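You operate a simulated robot arm through the tools that you are given. There is no shell and no other tool.

Carry out the task below with a simulated robot arm. There is one attempt and no reset: what you move stays moved.

JOB
Set the red length stop to the gantry length card and clamp the board against it.
Fine: free the stop lock lever to turn the stop knob, lock it again; the board on the steel table ends against stop and yellow fence, board clamp down. Where these are worked on the way, their far stop is far enough and under half their travel is too little: stop lock lever.
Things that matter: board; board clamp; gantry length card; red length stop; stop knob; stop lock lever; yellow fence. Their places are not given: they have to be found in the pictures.

It is judged by the outcome, as a careful person would: the job done as asked, and still so three seconds after it is handed in. It fails if anything else is knocked over, pushed out of place, dropped, spilled or broken.

ROBOT AND FRAMES
A 6-joint arm with a two-finger gripper, fixed in place. Base frame: the origin is at the foot of the arm, x ahead of it, y to its left, z up. Lengths are in m, angles in degrees, forces in N, time in s.
Its first joint turns from -166.0 to 166.0 degrees. Payload 2.45 kg.
The TCP is the grasp point between the finger pads, 0.02 m short of the fingertips. In the tool frame z runs along the fingers and y along their closing line. Largest opening 0.14 m; the body of the gripper starts 0.168 m behind the TCP.
Orientation is that of the tool frame in the base frame, as a unit quaternion [x, y, z, w]. With the fingers straight down and closing along the base's y, the tool's x points along the base's -x, its y along +y and its z along -z.

CONTROLS
- The arm moves only by the tool nudge_tool. Its argument "deltas" is a list of rows, each an object of numbers (a shift or turn left out is 0, a gripper value left out holds the last): "dx", "dy", "dz": the shift along the tool's x, y, z in units of 25 mm (1.0 is 25 mm); "ax", "ay", "az": the turn, a rotation vector about the tool's x, y, z in units of 5 degrees (1.0 is 5 degrees); "jaw": the closure, from 0 (fully open) to 1 (shut). In form: [{"dx": .., "dy": .., "dz": .., "ax": .., "ay": .., "az": .., "jaw": ..}, ...]. A call has 1 to 20 rows; each row shifts and turns the commanded pose from where the row before left it, along the tool's axes as they then stand. A call with a number of a shift or a turn outside -1 to 1 is refused whole. Rows are played at 5 a second. More than 0.05 m and 8.6 degrees between two rows, or a gripper value outside its range, and nothing of the call is played. A pose out of reach is approached as far as the arm can. The call stops where the force on the tool passes 90 N (or 10 N more than at its start, if that is more) or the arm is blocked; 0.2 s more then pass. Each finger travels about 0.045 m/s and halts on what it meets, pressing with about 27 N; the grip force reading is that of the motor and also rises with nothing between the fingers. The clock runs only during rows and for 0.2 s after the last one: add rows that do not move to give the fingers time. It gives the time, the measured TCP pose, the force on the tool (base axes), the opening and the grip force at its end, in the units of the frame above (readings bear some noise), with the torque about the TCP (base axes, N m) and any sound that the robot's microphone picked up.
- Cameras (640 x 400 px; columns grow to the right, rows downward): "scene" is fixed at [0.0512, -0.4994, 1.5348]; the picture's right is [0.64, -0.77, 0.00], its down [-0.19, -0.16, -0.97] and it looks along [0.74, 0.62, -0.25] (base axes); focal length 323 px, centre (320, 200). "wrist" rides on the gripper at [0.078, 0.011, -0.209] in the tool frame; the picture's right is [-0.14, 0.99, 0.00], its down [-0.92, -0.13, -0.37] and it looks along [-0.37, -0.05, 0.93] (tool axes); focal length 280 px, centre (320, 200).
- snapshot(camera): a new picture of that camera. The clock stands still meanwhile.
- pixel_to_xyz(camera, pixels): for up to 12 pixels [column, row] of the newest picture of that camera ("zoom" is the newest enlarged one), the place [x, y, z] in the base frame of the surface seen there, good to about 0.003 m. The clock stands still meanwhile.
- close_up(camera, box): a new picture of the part [left, top, right, bottom] of that camera's present view, enlarged. The clock stands still meanwhile.
- sign_off(): hands the job in; it is judged then, once.

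Unless the task says otherwise, let go and move clear before handing in.

The tools are called as a command line: name --argument value ..., lists and objects as JSON in quotes. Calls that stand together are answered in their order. nudge_tool: Moves the arm, as the interface text tells. Its arguments: {"type":"object","properties":{"deltas":{"type":"array","items":{"type":"object","properties":{"dx":{"type":"number"},"dy":{"type":"number"},"dz":{"type":"number"},"ax":{"type":"number"},"ay":{"type":"number"},"az":{"type":"number"},"jaw":{"type":"number"}}}}},"required":["deltas"]} The other tools are called the same way: snapshot (camera) takes a picture; pixel_to_xyz (camera, pixels) gives the place of the surface under pixels of a picture; close_up (camera, box) takes an enlarged picture of a part of a camera's view; sign_off () hands the job in.

At the start:

```text
t: 0.0
eef_pos: [0.5044, 0.2573, 1.4415]
tool_rot: [0.001, 1.0, 0.0, 0.0]
wrist_force: [0.4, 0.1, 0.5]
torque: [-0.01, -0.01, 0.01]
gripper_width: 0.1398
finger_force: 0.1
```

scene: 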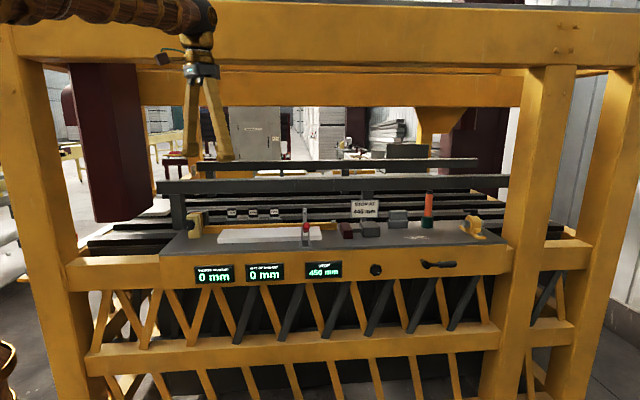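
wrist: 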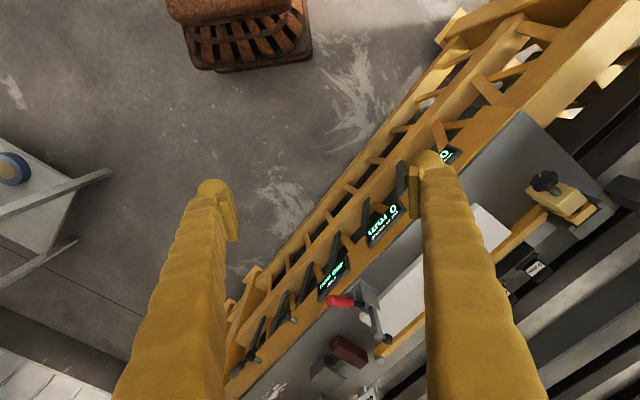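

The scene shows a machine with displays at about (213,274), (265,272) and (324,270), a knob near (376,269), and a lever near (438,264). I'll take close-ups to identify the parts.

close_up --camera "scene" --box '[160, 180, 340, 292]'

close_up --camera "scene" --box '[330, 180, 510, 292]'

close_up --camera "wrist" --box '[200, 140, 620, 400]'

```text
3.56 times, centred on (250, 236) of scene
```

zoom: 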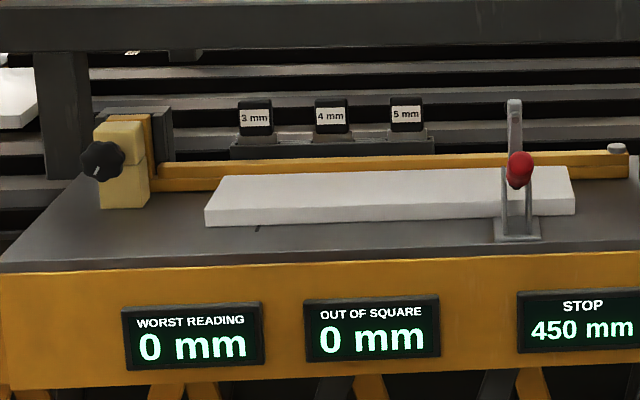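

```text
3.56 times, centred on (420, 236) of scene
```

zoom: 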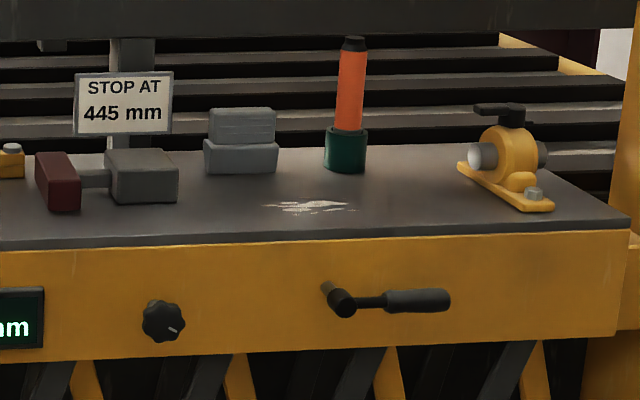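

```text
1.52 times, centred on (410, 270) of wrist
```

zoom: 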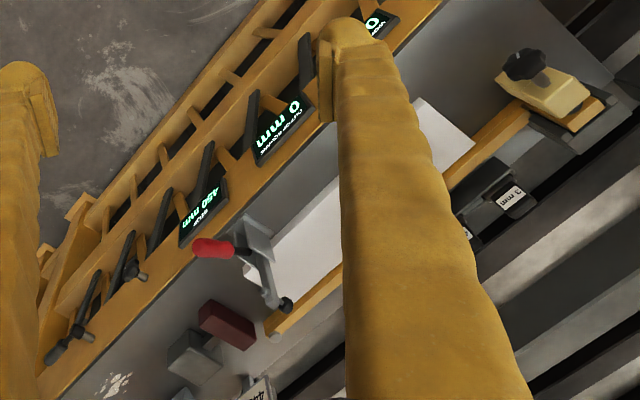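

The card reads "STOP AT 445 mm" and the display shows 450 mm. The lever and knob are on the front face, and the red-handled clamp is at about (305,230). Next I'll measure where the parts are.

snapshot --camera "scene"

pixel_to_xyz --camera "scene" --pixels '[[376, 269], [423, 262], [430, 265], [450, 264], [305, 227], [305, 245], [347, 231], [371, 228], [220, 236], [322, 229], [320, 239], [218, 242]]'

pixel_to_xyz --camera "scene" --pixels '[[200, 230], [338, 225], [190, 220], [430, 231], [430, 240], [180, 252], [500, 240], [400, 246], [205, 250], [484, 228], [305, 212], [365, 208]]'

```text
taken
```

scene: 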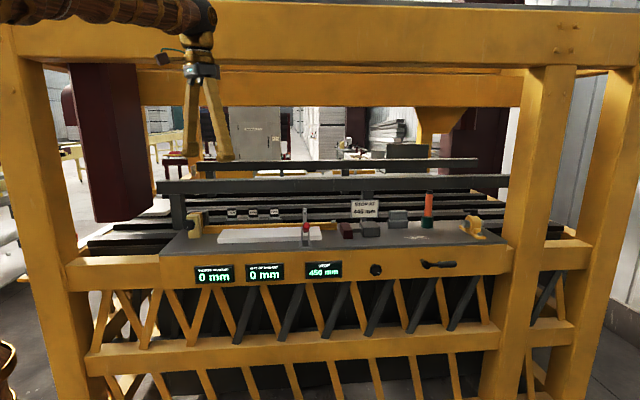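

```text
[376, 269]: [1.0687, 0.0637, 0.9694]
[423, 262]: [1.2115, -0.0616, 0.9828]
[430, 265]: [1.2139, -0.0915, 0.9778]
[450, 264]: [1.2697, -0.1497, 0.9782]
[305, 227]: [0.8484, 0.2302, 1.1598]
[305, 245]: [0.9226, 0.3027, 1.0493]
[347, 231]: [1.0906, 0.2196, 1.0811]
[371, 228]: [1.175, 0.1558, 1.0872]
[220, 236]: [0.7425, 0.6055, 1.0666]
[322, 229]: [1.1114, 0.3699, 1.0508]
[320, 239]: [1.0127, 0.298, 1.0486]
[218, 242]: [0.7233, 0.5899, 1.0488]
```

```text
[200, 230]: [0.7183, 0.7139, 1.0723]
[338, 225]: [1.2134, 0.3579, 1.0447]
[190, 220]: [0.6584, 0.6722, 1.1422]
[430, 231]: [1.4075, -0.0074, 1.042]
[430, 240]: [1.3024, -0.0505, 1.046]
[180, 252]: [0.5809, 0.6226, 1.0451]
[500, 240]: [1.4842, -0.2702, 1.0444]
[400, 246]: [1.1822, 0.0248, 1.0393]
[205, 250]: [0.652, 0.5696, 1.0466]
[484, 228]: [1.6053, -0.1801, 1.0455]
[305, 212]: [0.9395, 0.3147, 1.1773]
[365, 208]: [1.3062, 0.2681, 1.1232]
```

The machine front runs diagonally, and the lever is about 1.21 m out. I'll check the frame around it for obstacles and zoom in on the clamp.

pixel_to_xyz --camera "scene" --pixels '[[40, 200], [100, 150], [320, 90], [320, 40], [320, 186], [230, 166], [520, 200], [550, 150], [600, 200], [360, 283], [330, 345], [480, 260]]'

close_up --camera "scene" --box '[270, 195, 400, 276]'

```text
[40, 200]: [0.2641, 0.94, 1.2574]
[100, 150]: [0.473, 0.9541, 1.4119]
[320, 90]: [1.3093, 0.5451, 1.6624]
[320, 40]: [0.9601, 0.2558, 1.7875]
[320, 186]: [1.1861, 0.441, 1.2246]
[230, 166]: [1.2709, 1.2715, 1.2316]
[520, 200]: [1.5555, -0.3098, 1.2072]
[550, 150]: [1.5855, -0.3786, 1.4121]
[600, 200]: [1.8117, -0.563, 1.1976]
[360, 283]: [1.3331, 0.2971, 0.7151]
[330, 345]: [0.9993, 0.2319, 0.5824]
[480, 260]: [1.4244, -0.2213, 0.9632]
```

```text
4.92 times, centred on (335, 236) of scene
```

zoom: 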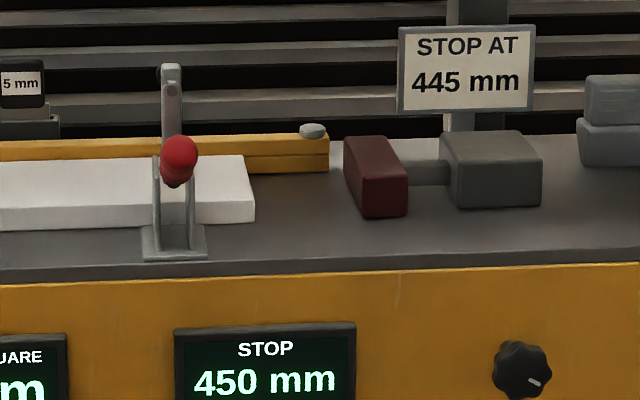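

The red stop is at about (347,231), and the board's right end stops just past the clamp. I'll measure the front face, fence and board edges for directions, using this zoom.

pixel_to_xyz --camera "zoom" --pixels '[[30, 305], [600, 290], [30, 152], [280, 165], [250, 212], [10, 220], [240, 165], [20, 180], [360, 200], [175, 150], [170, 75], [172, 240]]'

pixel_to_xyz --camera "scene" --pixels '[[185, 268], [245, 266], [300, 264], [360, 262], [400, 260], [480, 256], [190, 256], [490, 245], [195, 232], [205, 222], [335, 226], [270, 226]]'

```text
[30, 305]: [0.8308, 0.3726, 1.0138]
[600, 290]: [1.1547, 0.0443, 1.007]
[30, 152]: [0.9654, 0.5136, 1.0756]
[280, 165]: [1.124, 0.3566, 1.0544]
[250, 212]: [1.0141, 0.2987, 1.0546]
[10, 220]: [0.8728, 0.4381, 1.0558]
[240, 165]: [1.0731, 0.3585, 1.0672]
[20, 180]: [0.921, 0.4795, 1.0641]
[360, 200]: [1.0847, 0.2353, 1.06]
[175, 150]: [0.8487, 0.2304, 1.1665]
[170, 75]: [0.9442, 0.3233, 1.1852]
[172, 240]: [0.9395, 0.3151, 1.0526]
```

```text
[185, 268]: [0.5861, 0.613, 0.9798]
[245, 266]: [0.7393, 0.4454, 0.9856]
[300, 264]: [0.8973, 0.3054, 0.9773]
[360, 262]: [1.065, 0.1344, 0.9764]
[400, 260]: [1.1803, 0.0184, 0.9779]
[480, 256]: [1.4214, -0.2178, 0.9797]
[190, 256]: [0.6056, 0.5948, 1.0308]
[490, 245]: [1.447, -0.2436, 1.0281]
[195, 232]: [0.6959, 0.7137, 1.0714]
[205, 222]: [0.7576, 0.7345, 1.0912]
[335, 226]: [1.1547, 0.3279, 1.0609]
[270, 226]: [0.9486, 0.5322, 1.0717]
```

The front face lies on the plane n=(x+y)/√2≈0.85, running along u=(x−y)/√2. The knob is at u≈0.71, z≈0.97, and the lever runs from u≈0.90 to 1.03. I'll yaw the tool 45° to square up with the machine and start moving along its front.

nudge_tool --deltas '[{"az": -1}, {"az": -1}, {"az": -1}, {"az": -1}, {"az": -1}, {"az": -1}, {"az": -1}, {"az": -1}, {"az": -1}, {"dy": -1}, {"dy": -1}, {"dy": -1}, {"dy": -1}, {"dy": -1}, {"dy": -1}, {"dy": -1}, {"dy": -1}, {"dy": -1}, {"dy": -1}]'

```text
t: 4.0
eef_pos: [0.68, 0.0799, 1.4409]
tool_rot: [-0.384, 0.923, 0.0, 0.001]
wrist_force: [0.2, -0.6, 0.8]
torque: [-0.01, -0.05, 0.03]
gripper_width: 0.14
finger_force: 0.0
```

The yaw is right. I'll pitch the tool to horizontal, pointing into the machine, while continuing along the front.

nudge_tool --deltas '[{"ay": -1, "dy": -0.6}, {"ay": -1, "dy": -0.6}, {"ay": -1, "dy": -0.6}, {"ay": -1, "dy": -0.6}, {"ay": -1, "dy": -0.6}, {"ay": -1, "dy": -0.6}, {"ay": -1, "dy": -0.6}, {"ay": -1, "dy": -0.6}, {"ay": -1, "dy": -0.6}, {"ay": -1, "dy": -0.6}, {"ay": -1, "dy": -0.6}, {"ay": -1, "dy": -0.6}, {"ay": -1, "dy": -0.6}, {"ay": -1, "dy": -0.6}, {"ay": -1, "dy": -0.6}, {"ay": -1, "dy": -0.6}, {"ay": -1, "dy": -0.6}, {"ay": -1, "dy": -0.6}]'

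snapshot --camera "scene"

snapshot --camera "wrist"

```text
t: 7.8
eef_pos: [0.8719, -0.1107, 1.4421]
tool_rot: [-0.272, 0.652, 0.272, 0.654]
wrist_force: [0.3, -1.1, 1.0]
torque: [-0.02, 0.05, 0.0]
gripper_width: 0.1398
finger_force: 0.2
```

```text
taken
```

scene: 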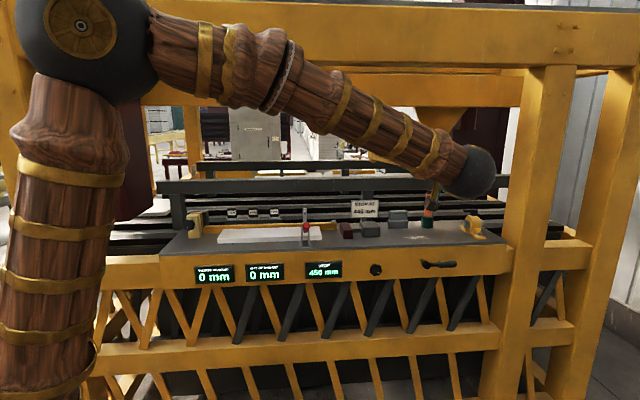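

```text
taken
```

wrist: 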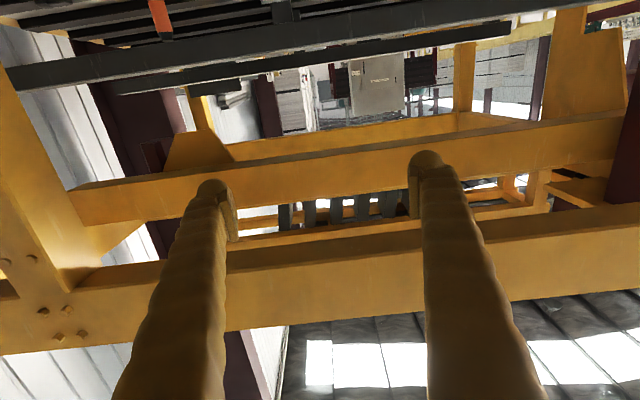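

The tool is now horizontal, pointing at the machine. I'll lower it toward lever height while moving along u.

nudge_tool --deltas '[{"dx": 1, "dy": -0.4}, {"dx": 1, "dy": -0.4}, {"dx": 1, "dy": -0.4}, {"dx": 1, "dy": -0.4}, {"dx": 1, "dy": -0.4}, {"dx": 1, "dy": -0.4}, {"dx": 1, "dy": -0.4}, {"dx": 1, "dy": -0.4}, {"dx": 1, "dy": -0.4}, {"dx": 1, "dy": -0.4}, {"dx": 1, "dy": -0.4}, {"dx": 1, "dy": -0.4}, {"dx": 1, "dy": -0.4}, {"dx": 1, "dy": -0.4}, {"dx": 1, "dy": -0.4}, {"dx": 1, "dy": -0.4}]'

snapshot --camera "scene"

snapshot --camera "wrist"

```text
t: 11.2
eef_pos: [0.9866, -0.2229, 1.0408]
tool_rot: [-0.271, 0.652, 0.271, 0.654]
wrist_force: [0.2, 0.0, -0.4]
torque: [-0.02, 0.01, -0.02]
gripper_width: 0.1401
finger_force: 0.0
```

```text
taken
```

scene: 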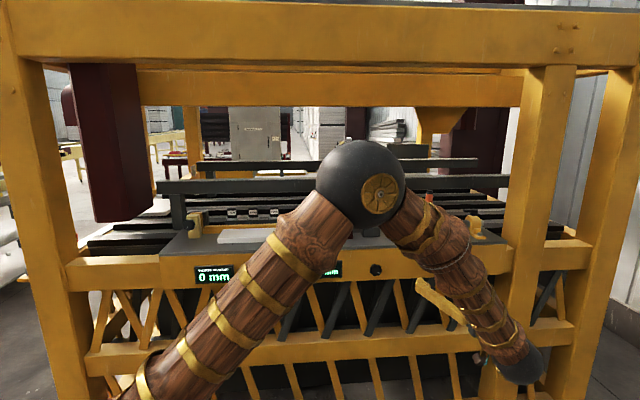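

```text
taken
```

wrist: 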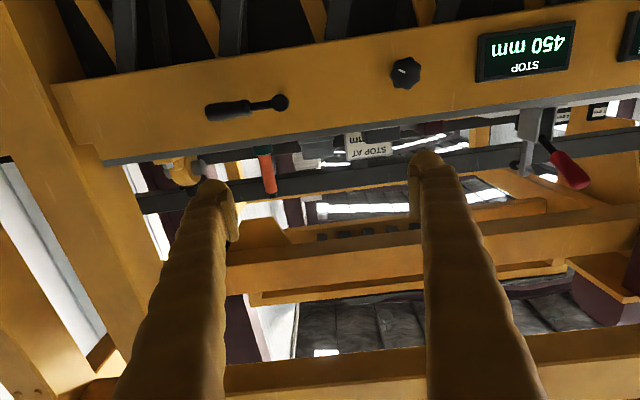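

The upside-down wrist view shows the lever at (230,110) with its hub at (280,102), the knob at (405,72), and the clamp's red handle at (570,170). I'll measure these from here.

pixel_to_xyz --camera "wrist" --pixels '[[280, 102], [208, 112], [230, 109], [250, 106], [262, 105], [405, 72], [398, 70], [412, 74], [570, 172], [540, 145], [530, 115], [200, 85]]'

close_up --camera "wrist" --box '[180, 40, 440, 200]'

close_up --camera "wrist" --box '[460, 60, 640, 200]'

```text
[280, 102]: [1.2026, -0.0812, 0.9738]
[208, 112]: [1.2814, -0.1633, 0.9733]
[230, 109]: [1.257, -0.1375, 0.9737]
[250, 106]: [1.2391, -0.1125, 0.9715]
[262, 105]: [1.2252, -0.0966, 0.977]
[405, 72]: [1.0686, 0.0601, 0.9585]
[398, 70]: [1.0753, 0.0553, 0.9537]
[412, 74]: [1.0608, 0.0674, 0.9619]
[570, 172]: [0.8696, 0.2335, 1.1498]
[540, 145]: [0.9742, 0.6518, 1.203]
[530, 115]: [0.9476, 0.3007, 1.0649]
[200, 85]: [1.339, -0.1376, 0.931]
```

```text
2.46 times, centred on (310, 120) of wrist
```

zoom: 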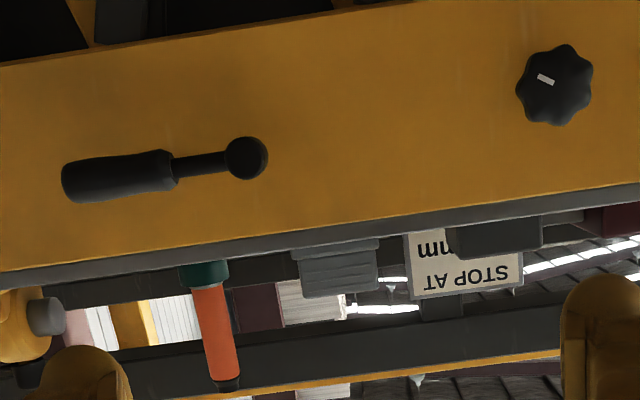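

```text
2.86 times, centred on (550, 130) of wrist
```

zoom: 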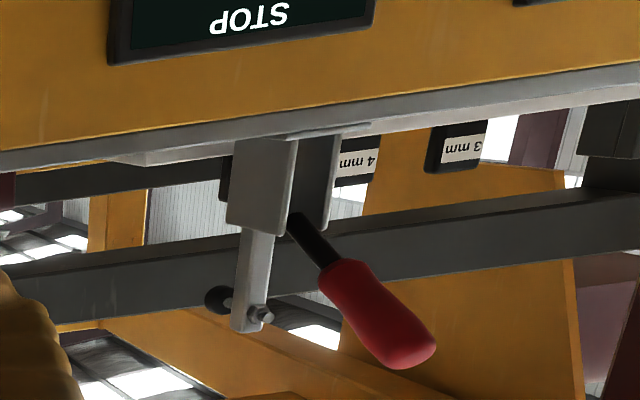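

The lever hub is at u≈0.906, z≈0.975, and the handle reaches u≈1.02 with its front at n≈0.79. I'll close the fingers into a peg and approach just above the handle.

nudge_tool --deltas '[{"dy": -0.9, "jaw": 1}, {"dy": -0.9}, {"dy": -0.9}, {"dy": -0.9}, {"dy": -0.9}, {"dy": -0.7}, {"dz": 1}, {"dz": 1}, {"dz": 1}, {"dz": 1}, {"dz": 1}, {"dz": 1}, {"dz": 1}]'

snapshot --camera "wrist"

snapshot --camera "scene"

```text
t: 14.0
eef_pos: [1.2013, -0.1923, 1.0396]
tool_rot: [-0.27, 0.653, 0.27, 0.654]
wrist_force: [-0.7, -1.2, -1.0]
torque: [-0.02, -0.01, 0.03]
gripper_width: 0.0002
finger_force: 27.1
```

```text
taken
```

wrist: 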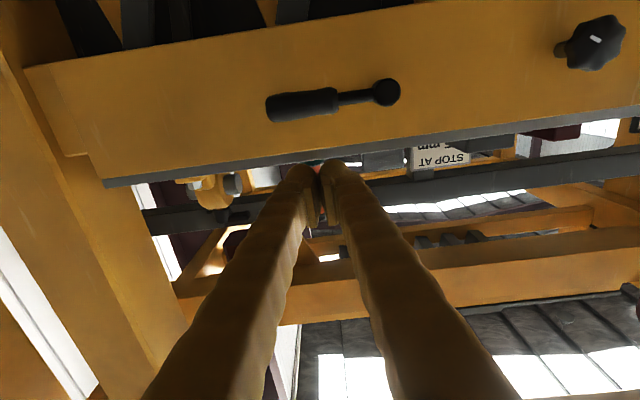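

```text
taken
```

scene: 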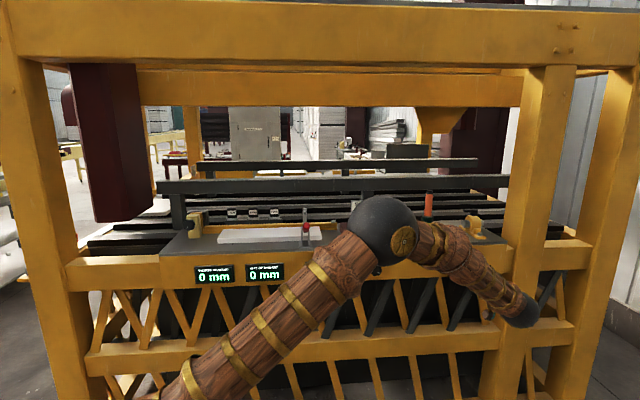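

The reach is fine, and the peg is now just above the handle in the world. I'll re-measure the handle and hub from this closer view before contact.

pixel_to_xyz --camera "wrist" --pixels '[[386, 92], [272, 108], [300, 104], [325, 101], [300, 93], [302, 115], [360, 95], [600, 42], [590, 38], [610, 45], [562, 50]]'

close_up --camera "wrist" --box '[240, 50, 440, 175]'

```text
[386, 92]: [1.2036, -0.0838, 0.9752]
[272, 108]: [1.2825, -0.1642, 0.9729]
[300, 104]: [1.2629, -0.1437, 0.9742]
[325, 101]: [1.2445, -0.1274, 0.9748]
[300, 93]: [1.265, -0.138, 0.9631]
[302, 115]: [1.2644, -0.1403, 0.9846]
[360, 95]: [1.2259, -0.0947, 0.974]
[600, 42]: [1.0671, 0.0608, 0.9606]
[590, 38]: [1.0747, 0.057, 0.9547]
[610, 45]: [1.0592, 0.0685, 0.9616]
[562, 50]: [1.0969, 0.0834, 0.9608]
```

```text
3.20 times, centred on (340, 112) of wrist
```

zoom: 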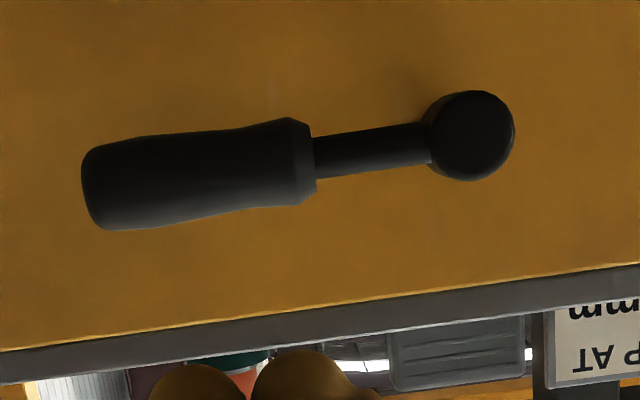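

The handle is centred at z≈0.974, u 0.97–1.02, with its front at n≈0.79. I'll move the peg forward over the handle, lower gently, and read the force to find which way it moves.

nudge_tool --deltas '[{"dz": 1}, {"dz": 1}, {"dz": 1}, {"dx": 0.6}, {"dx": 0.6}, {"dx": 0.2}, {"dx": 0.2}, {}]'

nudge_tool --deltas '[{"dx": 0.15}, {"dx": 0.15}, {}]'

snapshot --camera "wrist"

```text
t: 15.8
eef_pos: [1.2535, -0.1367, 0.9984]
tool_rot: [-0.27, 0.653, 0.271, 0.654]
wrist_force: [0.0, -3.4, 2.5]
torque: [0.0, 0.0, -0.02]
gripper_width: 0.0
finger_force: 29.0
```

```text
t: 16.6
eef_pos: [1.2548, -0.1369, 0.9925]
tool_rot: [-0.271, 0.653, 0.272, 0.653]
wrist_force: [-0.1, -0.2, 0.2]
torque: [-0.02, 0.0, -0.02]
gripper_width: 0.0
finger_force: 29.3
```

```text
taken
```

wrist: 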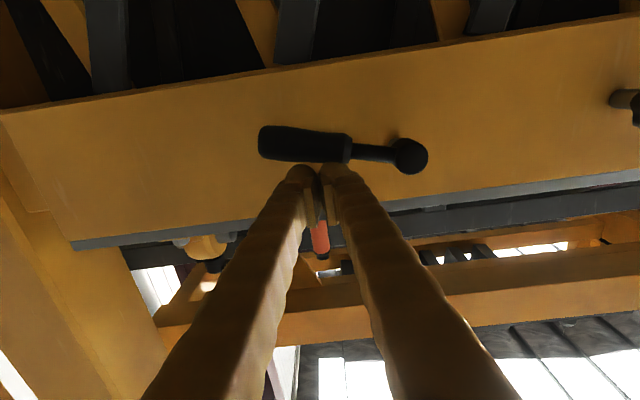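

The lever swings down with almost no force, having turned about 12°. I'll follow its arc downward and watch the force.

nudge_tool --deltas '[{"dx": 0.39, "dy": -0.09}, {"dx": 0.39, "dy": -0.09}, {"dx": 0.39, "dy": -0.09}, {"dx": 0.4, "dy": 0.12}, {"dx": 0.4, "dy": 0.12}, {}]'

snapshot --camera "wrist"

```text
t: 18.0
eef_pos: [1.2564, -0.1378, 0.9433]
tool_rot: [-0.271, 0.653, 0.272, 0.653]
wrist_force: [0.0, -0.7, 0.2]
torque: [0.05, 0.0, 0.0]
gripper_width: 0.0
finger_force: 29.7
```

```text
taken
```

wrist: 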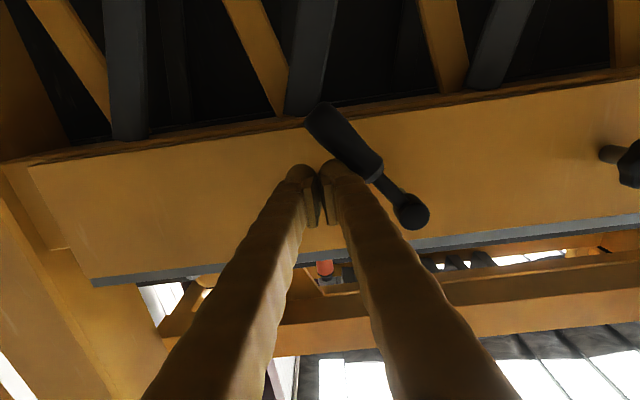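

The lever is now about 50° down and still offers no resistance. I'll continue along the arc.

nudge_tool --deltas '[{"dx": 0.36, "dy": 0.22}, {"dx": 0.36, "dy": 0.22}, {"dx": 0.3, "dy": 0.3}, {"dx": 0.3, "dy": 0.3}, {}]'

snapshot --camera "wrist"

```text
t: 18.9
eef_pos: [1.2466, -0.1291, 0.9221]
tool_rot: [-0.266, 0.652, 0.266, 0.658]
wrist_force: [19.2, -9.0, 0.0]
torque: [-0.15, -0.32, -0.41]
gripper_width: 0.0
finger_force: 29.6
stopped in row 4: the force on the tool passed its limit at 108 N (the readings are from after the stop); the commanded pose is now the measured one
```

```text
taken
```

wrist: 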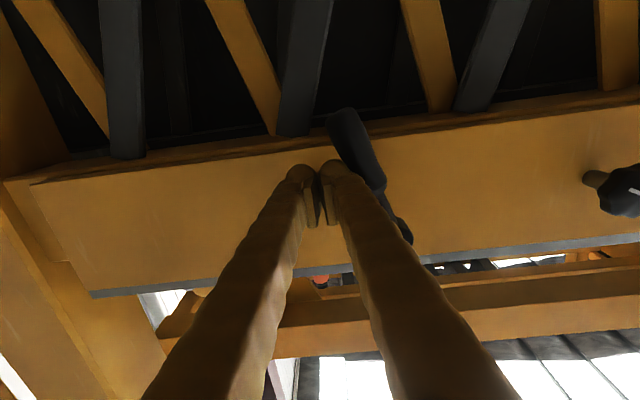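

The lever has reached its far stop, about 60° down. I'll back off it and move to the knob at u≈0.712, z≈0.96, opening the jaws partway.

nudge_tool --deltas '[{"dy": -0.6}, {"dz": -1}, {"dz": -1}, {"dz": -1}, {"dz": -1}, {"dx": -0.77, "jaw": 0.4}, {"dx": -0.77}, {"dy": 1}, {"dy": 1}, {"dy": 1}, {"dy": 1}, {"dy": 1}, {"dy": 1}, {"dy": 1}, {"dy": 1}, {"dy": 1}, {"dy": 1}, {"dy": 1}, {}]'

snapshot --camera "wrist"

snapshot --camera "scene"

```text
t: 22.9
eef_pos: [0.9922, -0.01, 0.9584]
tool_rot: [-0.268, 0.652, 0.267, 0.657]
wrist_force: [0.5, 0.2, 0.7]
torque: [0.01, 0.0, -0.01]
gripper_width: 0.084
finger_force: 0.1
```

```text
taken
```

wrist: 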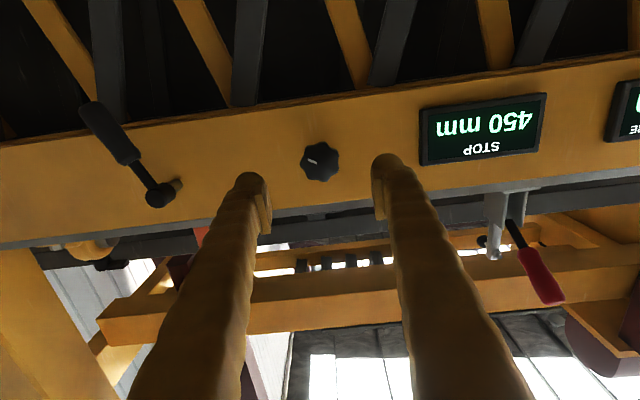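

```text
taken
```

scene: 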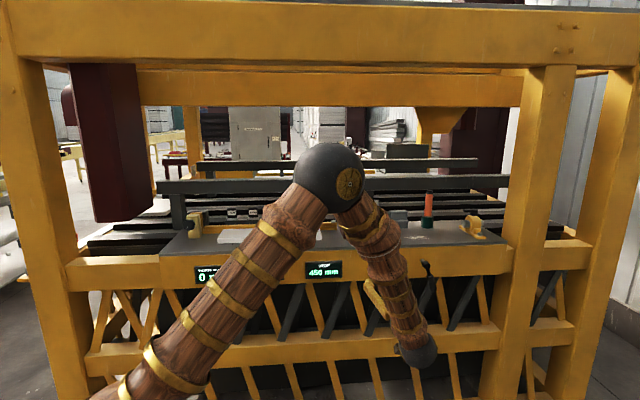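

The lever stays down and the knob is at (320,161) between the fingers. I'll measure its centre for alignment.

close_up --camera "wrist" --box '[240, 110, 400, 210]'

pixel_to_xyz --camera "wrist" --pixels '[[320, 161], [303, 161], [336, 160], [319, 144], [321, 179], [340, 130], [320, 120], [312, 158], [330, 165]]'

```text
4.00 times, centred on (320, 160) of wrist
```

zoom: 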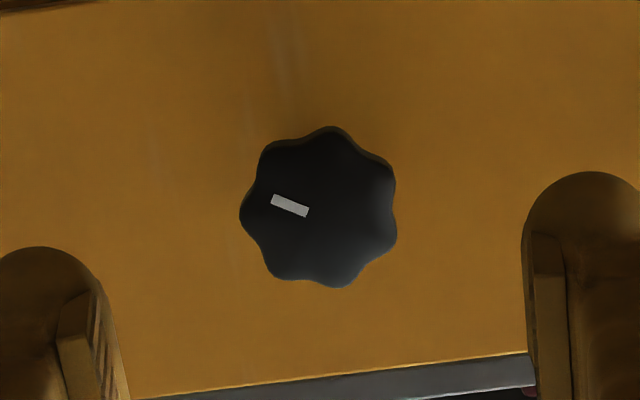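

```text
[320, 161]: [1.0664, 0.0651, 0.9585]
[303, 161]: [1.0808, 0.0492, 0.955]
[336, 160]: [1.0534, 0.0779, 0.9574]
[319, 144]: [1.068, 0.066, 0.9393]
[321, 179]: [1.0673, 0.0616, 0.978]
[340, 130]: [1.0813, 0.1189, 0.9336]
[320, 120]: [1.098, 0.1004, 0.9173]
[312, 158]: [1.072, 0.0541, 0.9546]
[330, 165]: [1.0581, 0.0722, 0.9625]
```

The knob centre (u≈0.709, z≈0.959) lines up with the TCP. I'll advance over the knob and close on it.

nudge_tool --deltas '[{"dz": 1}, {"dz": 1}, {"dz": 1}, {"dz": 1}, {"dz": 0.4}, {}]'

nudge_tool --deltas '[{"jaw": 1}, {}, {}, {}, {}]'

snapshot --camera "wrist"

close_up --camera "scene" --box '[290, 200, 450, 300]'

```text
t: 24.3
eef_pos: [1.0703, 0.0656, 0.9606]
tool_rot: [-0.268, 0.652, 0.267, 0.657]
wrist_force: [-0.4, -0.3, -0.3]
torque: [0.0, 0.0, -0.05]
gripper_width: 0.0843
finger_force: 0.0
```

```text
t: 25.5
eef_pos: [1.0695, 0.0665, 0.9603]
tool_rot: [-0.268, 0.652, 0.267, 0.657]
wrist_force: [-20.0, 9.5, 1.4]
torque: [0.04, -0.06, 0.31]
gripper_width: 0.0432
finger_force: 44.7
```

```text
taken
```

wrist: 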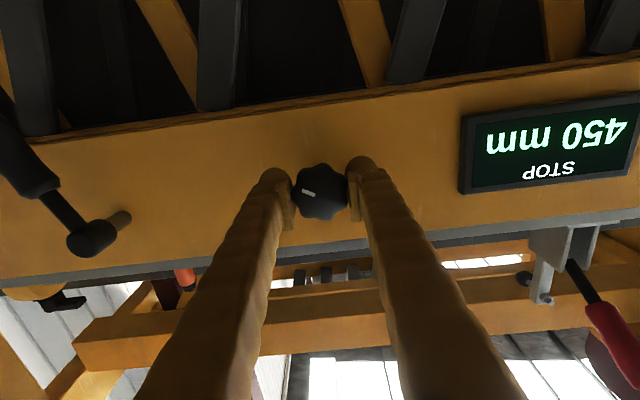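

```text
4.00 times, centred on (370, 250) of scene
```

zoom: 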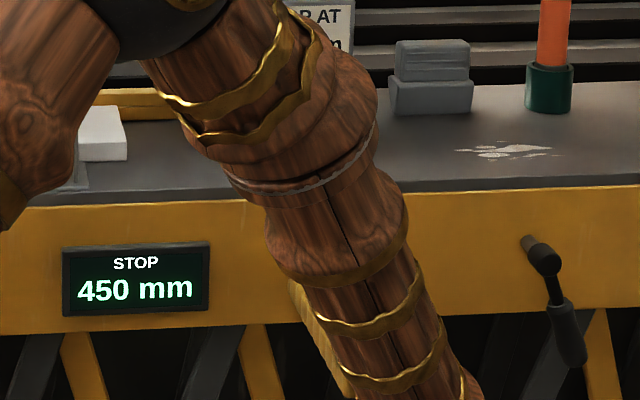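

The knob is gripped with a 43 mm opening and about 20 N of side load along −u. I'll ease that by shifting slightly, then turn 10° as a test.

nudge_tool --deltas '[{"dy": 0.05}, {"az": 0.5}, {"az": 0.5}, {"az": 0.5}, {"az": 0.5}, {}]'

snapshot --camera "wrist"

```text
t: 26.9
eef_pos: [1.069, 0.0659, 0.96]
tool_rot: [-0.21, 0.673, 0.324, 0.631]
wrist_force: [26.9, 7.9, 3.1]
torque: [0.14, -0.2, 0.2]
gripper_width: 0.0431
finger_force: 44.7
```

```text
taken
```

wrist: 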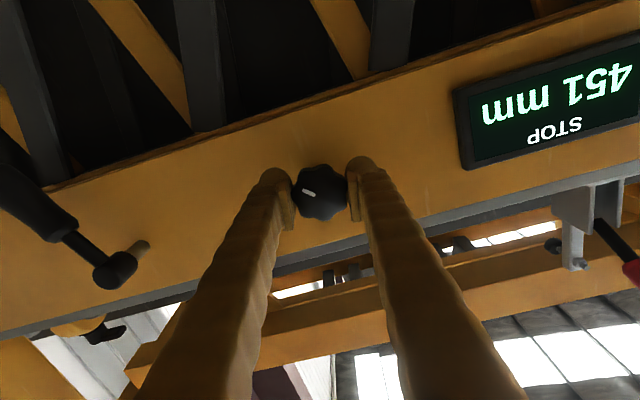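

+10° moved the display to 451 mm, so I need to turn the other way. I'll turn −40° and read it again.

nudge_tool --deltas '[{"az": -0.5}, {"az": -0.5}, {"az": -0.5}, {"az": -0.5}, {"az": -0.5}, {"az": -0.5}, {"az": -0.5}, {"az": -0.5}, {"az": -0.5}, {"az": -0.5}, {"az": -0.5}, {"az": -0.5}, {"az": -0.5}, {"az": -0.5}, {"az": -0.5}, {"az": -0.5}, {}]'

snapshot --camera "wrist"

```text
t: 29.7
eef_pos: [1.0723, 0.0681, 0.9606]
tool_rot: [-0.382, 0.599, 0.16, 0.686]
wrist_force: [-7.0, 4.0, 0.2]
torque: [0.02, -0.02, -0.04]
gripper_width: 0.0425
finger_force: 45.1
out of reach, approached as far as the arm can: row 12, 13
stopped in row 13: the force on the tool passed its limit at 96 N (the readings are from after the stop); the commanded pose is now the measured one
```

```text
taken
```

wrist: 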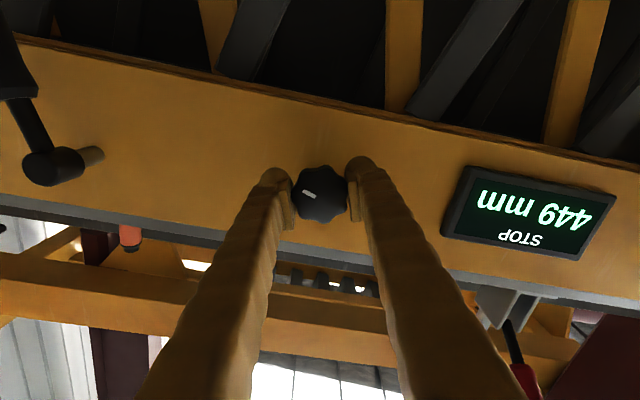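

The display reads about 449 mm and the wrist hit a joint limit at about −19°. I'll open the jaws and turn the tool back +90° around the knob so I can regrip for a longer stroke.

nudge_tool --deltas '[{"jaw": 0.4}, {}, {}, {}, {"az": 1}, {"az": 1}, {"az": 1}, {"az": 1}, {"az": 1}, {"az": 1}, {"az": 1}, {"az": 1}, {"az": 1}, {"az": 1}, {"az": 1}, {"az": 1}, {"az": 1}, {"az": 1}, {"az": 1}, {}]'

snapshot --camera "wrist"

snapshot --camera "scene"

```text
t: 33.9
eef_pos: [1.0732, 0.0682, 0.9592]
tool_rot: [0.063, 0.707, 0.546, 0.446]
wrist_force: [0.0, -0.1, 0.7]
torque: [-0.01, 0.01, 0.01]
gripper_width: 0.0839
finger_force: 0.1
```

```text
taken
```

wrist: 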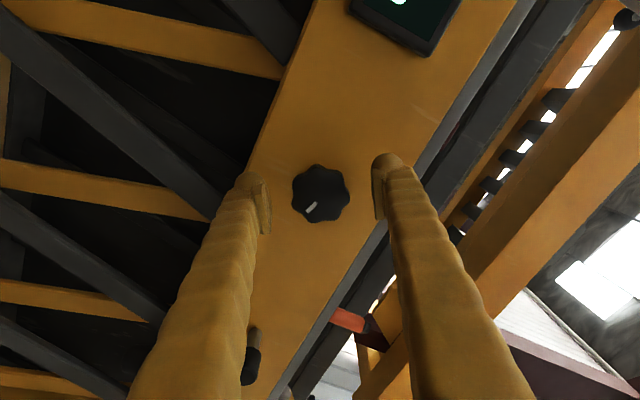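

```text
taken
```

scene: 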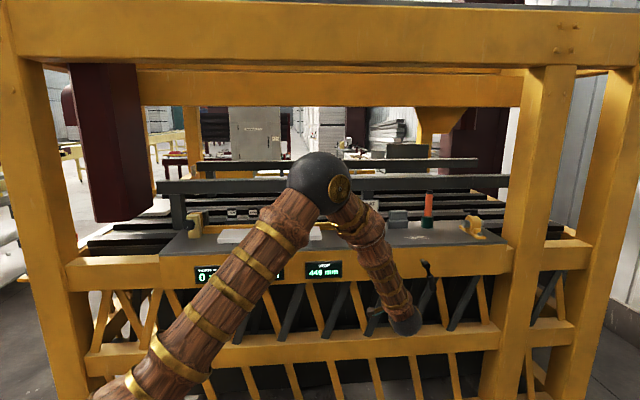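

The tool has turned around the knob cleanly and the knob is still centred at (320,193). I'll add another 25° for a full stroke, grip, and check the display.

nudge_tool --deltas '[{"az": 1}, {"az": 1}, {"az": 1}, {"az": 1}, {"az": 1}, {}, {"jaw": 1}, {}, {}, {}, {}]'

close_up --camera "scene" --box '[290, 240, 370, 290]'

```text
t: 36.3
eef_pos: [1.0732, 0.0689, 0.9595]
tool_rot: [0.215, 0.676, 0.628, 0.318]
wrist_force: [2.4, -0.4, -5.1]
torque: [0.04, -0.07, 0.03]
gripper_width: 0.0437
finger_force: 44.7
```

```text
8.00 times, centred on (330, 265) of scene
```

zoom: 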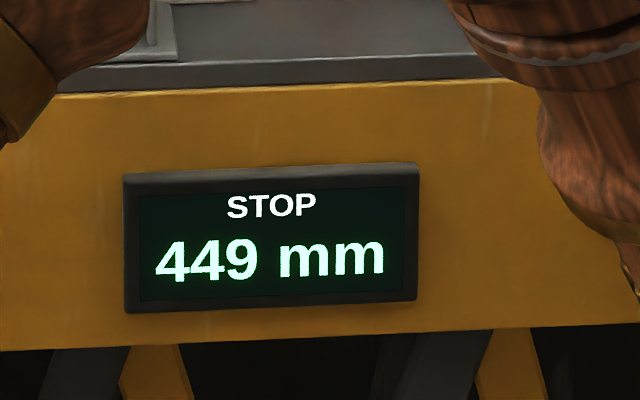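

Gripped well, with little side load, and the display reads 449 mm. I'll turn −40° and read it again.

nudge_tool --deltas '[{"az": -0.5}, {"az": -0.5}, {"az": -0.5}, {"az": -0.5}, {"az": -0.5}, {"az": -0.5}, {"az": -0.5}, {"az": -0.5}, {"az": -0.5}, {"az": -0.5}, {"az": -0.5}, {"az": -0.5}, {"az": -0.5}, {"az": -0.5}, {"az": -0.5}, {"az": -0.5}, {}]'

close_up --camera "scene" --box '[290, 240, 370, 290]'

close_up --camera "wrist" --box '[260, 140, 380, 240]'

```text
t: 39.9
eef_pos: [1.0724, 0.0691, 0.9606]
tool_rot: [-0.03, 0.709, 0.48, 0.515]
wrist_force: [-13.0, 7.5, 2.3]
torque: [-0.01, 0.02, 0.04]
gripper_width: 0.0436
finger_force: 45.0
```

```text
8.00 times, centred on (330, 265) of scene
```

zoom: 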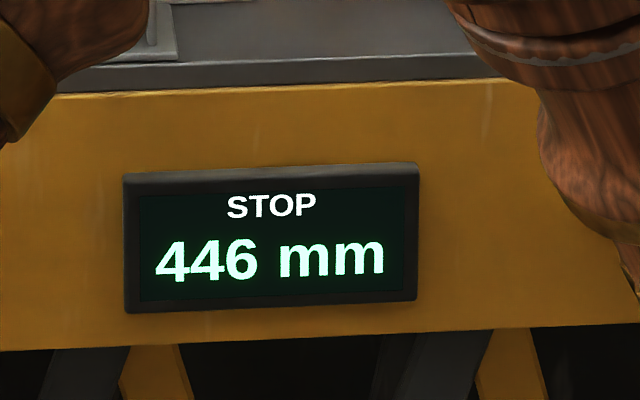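

```text
4.00 times, centred on (320, 190) of wrist
```

zoom: 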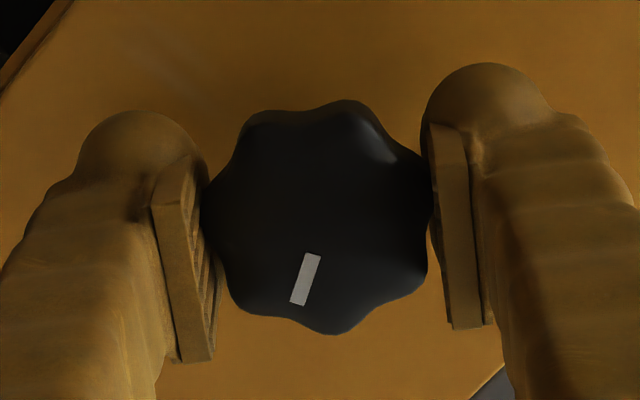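

40° gave 3 mm and the display reads 446. I'll turn in smaller steps to find where it changes to 445.

nudge_tool --deltas '[{"az": -0.5}, {"az": -0.5}, {}]'

close_up --camera "scene" --box '[290, 240, 370, 290]'

```text
t: 40.7
eef_pos: [1.0728, 0.0694, 0.9603]
tool_rot: [-0.061, 0.707, 0.459, 0.534]
wrist_force: [-12.6, 5.5, 5.4]
torque: [0.05, 0.01, 0.07]
gripper_width: 0.0433
finger_force: 45.4
```

```text
8.00 times, centred on (330, 265) of scene
```

zoom: 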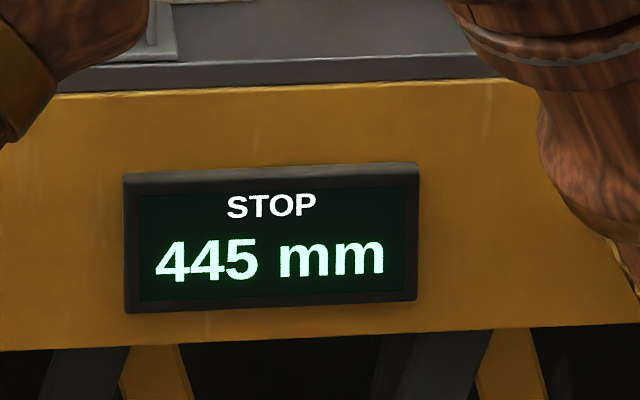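

It now reads 445. I'll go a little further to sit in the middle of the 445 band.

nudge_tool --deltas '[{"az": -0.4}, {"az": -0.4}, {}]'

close_up --camera "scene" --box '[290, 240, 370, 290]'

nudge_tool --deltas '[{"az": -0.4}, {}]'

close_up --camera "scene" --box '[290, 240, 370, 290]'

```text
t: 41.5
eef_pos: [1.0728, 0.0691, 0.9599]
tool_rot: [-0.086, 0.705, 0.439, 0.551]
wrist_force: [-19.1, 1.3, 6.5]
torque: [0.01, -0.04, 0.08]
gripper_width: 0.0432
finger_force: 44.3
```

```text
8.00 times, centred on (330, 265) of scene
```

zoom: 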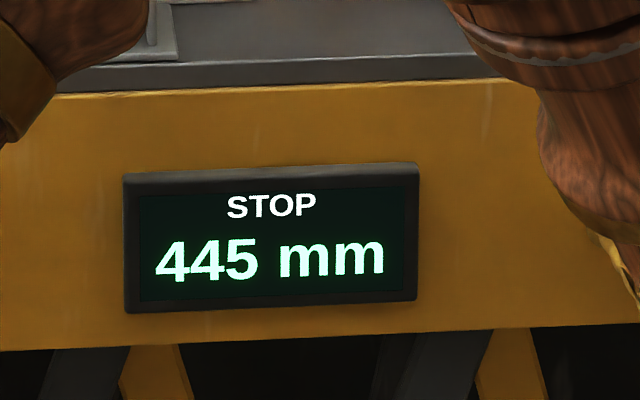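

```text
t: 42.1
eef_pos: [1.0732, 0.0696, 0.9606]
tool_rot: [-0.097, 0.703, 0.43, 0.558]
wrist_force: [-18.4, 1.2, 5.1]
torque: [0.04, -0.04, 0.03]
gripper_width: 0.0435
finger_force: 45.5
```

```text
8.00 times, centred on (330, 265) of scene
```

zoom: 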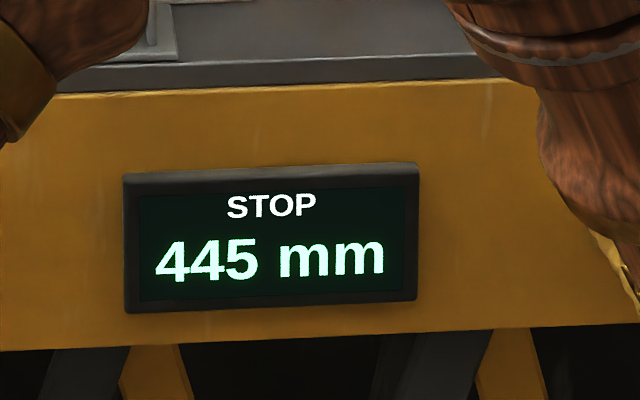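

Still 445 after 11° in total. I'll find the lower edge so I can centre the setting.

nudge_tool --deltas '[{"az": -0.4}, {}]'

close_up --camera "scene" --box '[290, 240, 370, 290]'

nudge_tool --deltas '[{"az": -0.4}, {}]'

close_up --camera "scene" --box '[290, 240, 370, 290]'

nudge_tool --deltas '[{"az": -0.4}, {}]'

close_up --camera "scene" --box '[290, 240, 370, 290]'

```text
t: 42.7
eef_pos: [1.0732, 0.07, 0.96]
tool_rot: [-0.111, 0.701, 0.421, 0.565]
wrist_force: [-24.6, 0.4, 8.4]
torque: [0.02, -0.03, 0.17]
gripper_width: 0.0438
finger_force: 45.2
```

```text
8.00 times, centred on (330, 265) of scene
```

zoom: 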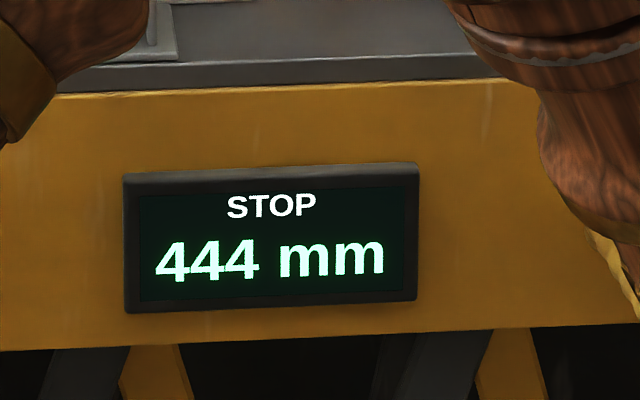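

```text
t: 43.3
eef_pos: [1.0727, 0.0681, 0.961]
tool_rot: [-0.123, 0.699, 0.41, 0.573]
wrist_force: [-26.3, -2.9, 10.6]
torque: [0.1, -0.04, 0.13]
gripper_width: 0.0438
finger_force: 45.1
```

```text
8.00 times, centred on (330, 265) of scene
```

zoom: 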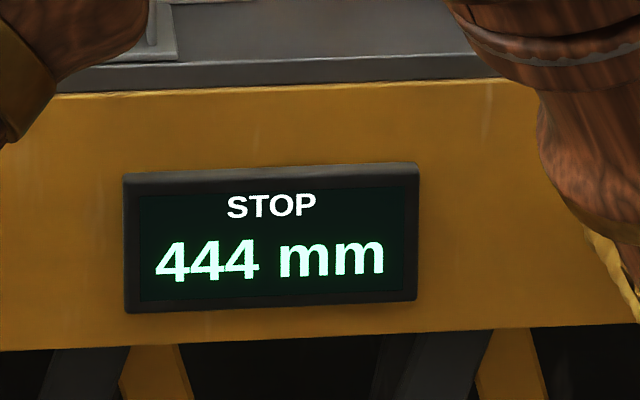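

```text
t: 43.9
eef_pos: [1.0738, 0.069, 0.96]
tool_rot: [-0.135, 0.697, 0.401, 0.58]
wrist_force: [-25.0, 0.5, 11.7]
torque: [0.03, -0.05, 0.09]
gripper_width: 0.0436
finger_force: 45.3
```

```text
8.00 times, centred on (330, 265) of scene
```

zoom: 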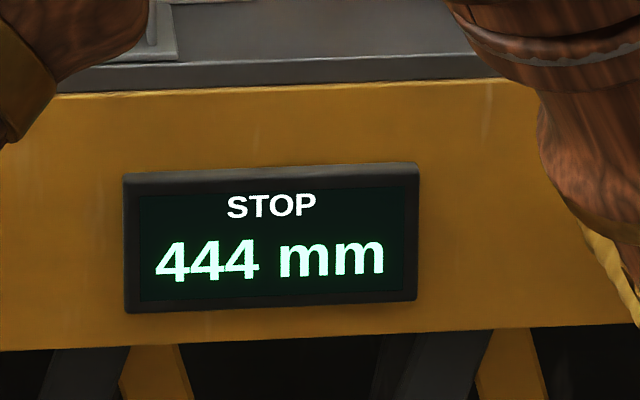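

The 445→444 edge lies between −11° and −13°, and I'm at −17°. I'll turn back 11° to sit mid-band.

nudge_tool --deltas '[{"az": 0.4}, {"az": 0.4}, {"az": 0.4}, {"az": 0.4}, {"az": 0.4}, {"az": 0.2}, {}]'

close_up --camera "scene" --box '[290, 240, 370, 290]'

```text
t: 45.5
eef_pos: [1.0751, 0.0692, 0.9597]
tool_rot: [-0.066, 0.707, 0.453, 0.539]
wrist_force: [-19.0, 13.2, 11.7]
torque: [0.09, -0.05, 0.16]
gripper_width: 0.0436
finger_force: 45.4
```

```text
8.00 times, centred on (330, 265) of scene
```

zoom: 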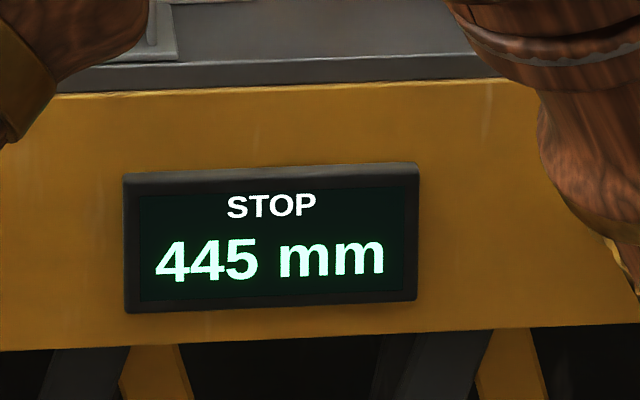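

445 is set mid-band. I'll open the jaws, back straight out, turn the tool level again, and re-check the display.

nudge_tool --deltas '[{"jaw": 0.4}, {}, {}, {}, {"dz": -0.8}, {"dz": -0.8}, {"dz": -0.8}, {"dz": -0.8}, {"dz": -0.8}, {"dz": -0.4}, {"az": -1}, {"az": -1}, {"az": -1}, {"az": -1}, {"az": -1}, {"az": -1}, {"az": -1}, {}]'

snapshot --camera "wrist"

close_up --camera "scene" --box '[290, 240, 370, 290]'

```text
t: 49.3
eef_pos: [0.9943, -0.0109, 0.9622]
tool_rot: [-0.276, 0.654, 0.271, 0.65]
wrist_force: [0.1, 1.2, -0.7]
torque: [0.03, -0.02, 0.01]
gripper_width: 0.0841
finger_force: 0.0
```

```text
taken
```

wrist: 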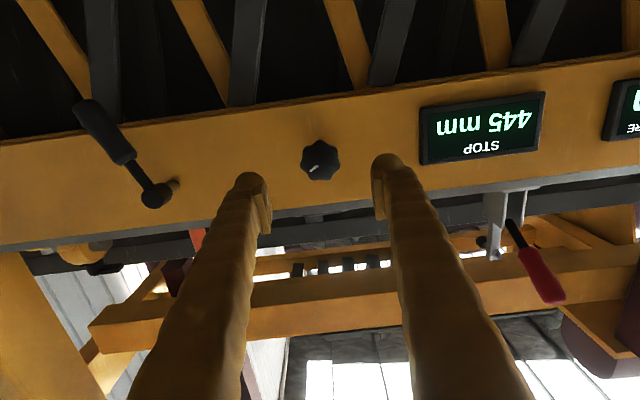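

```text
8.00 times, centred on (330, 265) of scene
```

zoom: 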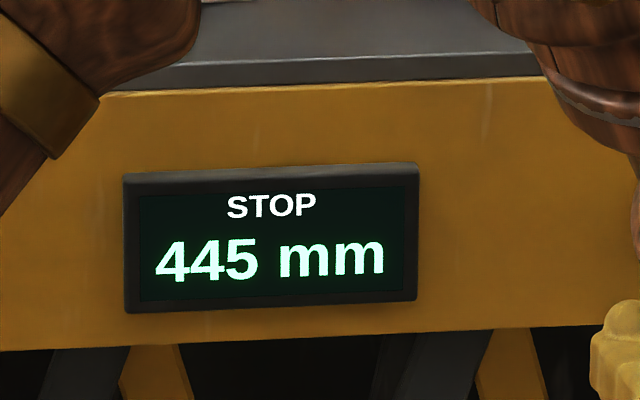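

The stop holds at 445 mm. I'll measure the lowered lever so I can push it back up from below.

pixel_to_xyz --camera "wrist" --pixels '[[156, 195], [140, 175], [128, 155], [115, 140], [100, 122], [85, 107], [170, 186]]'

close_up --camera "wrist" --box '[40, 70, 220, 230]'

```text
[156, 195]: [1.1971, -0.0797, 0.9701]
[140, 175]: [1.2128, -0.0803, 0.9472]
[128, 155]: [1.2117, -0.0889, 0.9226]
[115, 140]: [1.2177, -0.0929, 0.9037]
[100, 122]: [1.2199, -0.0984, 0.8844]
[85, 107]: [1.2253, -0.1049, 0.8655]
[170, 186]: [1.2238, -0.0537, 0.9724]
```

```text
2.50 times, centred on (130, 150) of wrist
```

zoom: 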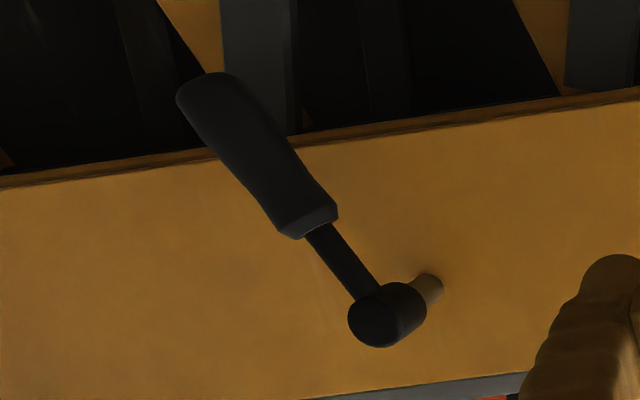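

The lever hangs about 72° down, with its handle end at u≈0.94, z≈0.866. I'll close the fingers and place the peg on its −u side, low down, ready to sweep it back up.

nudge_tool --deltas '[{"dx": 0.98, "jaw": 1}, {"dx": 0.98}, {"dx": 0.98}, {"dy": -1}, {"dy": -1}, {"dy": -1}, {"dy": -1}, {"dy": -1}, {"dy": -1}, {"dy": -0.9}, {"dz": 0.95}, {"dz": 0.95}, {"dz": 0.95}, {"dz": 0.95}, {}]'

snapshot --camera "wrist"

```text
t: 52.5
eef_pos: [1.1859, -0.0616, 0.8884]
tool_rot: [-0.276, 0.654, 0.271, 0.65]
wrist_force: [-0.2, -0.2, -0.5]
torque: [-0.02, 0.01, 0.03]
gripper_width: 0.0
finger_force: 27.2
```

```text
taken
```

wrist: 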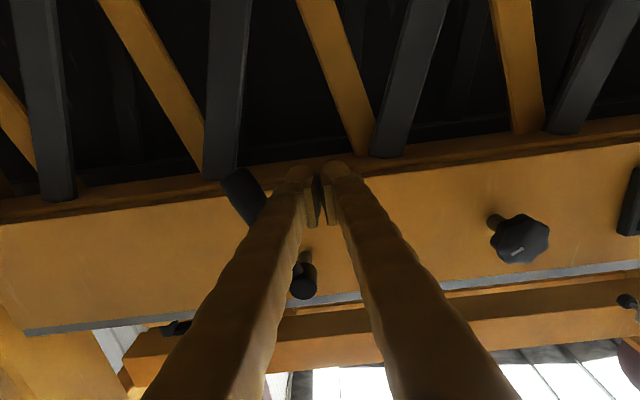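

The peg is on the −u side of the handle, clear of the hub. I'll sweep along the arc to raise the lever, stopping short of level.

nudge_tool --deltas '[{"dy": -0.42}, {"dy": -0.42}, {"dy": -0.32}, {"dy": -0.32}, {"dy": -0.41, "dx": -0.1}, {"dy": -0.41, "dx": -0.1}, {"dy": -0.39, "dx": -0.23}, {"dy": -0.39, "dx": -0.23}, {}]'

snapshot --camera "wrist"

```text
t: 54.5
eef_pos: [1.2409, -0.1172, 0.9027]
tool_rot: [-0.276, 0.654, 0.272, 0.65]
wrist_force: [0.0, 0.3, -1.5]
torque: [0.01, 0.06, 0.01]
gripper_width: 0.0
finger_force: 26.8
```

```text
taken
```

wrist: 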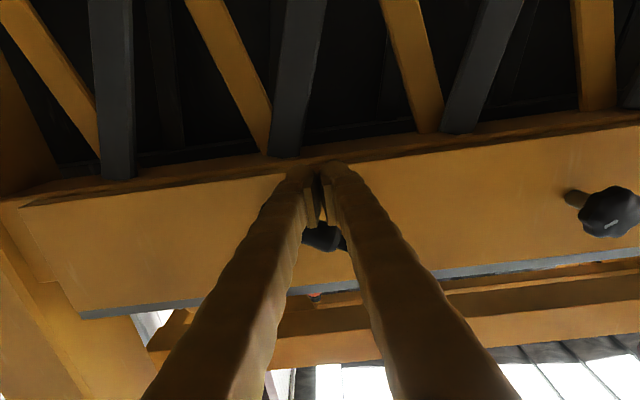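

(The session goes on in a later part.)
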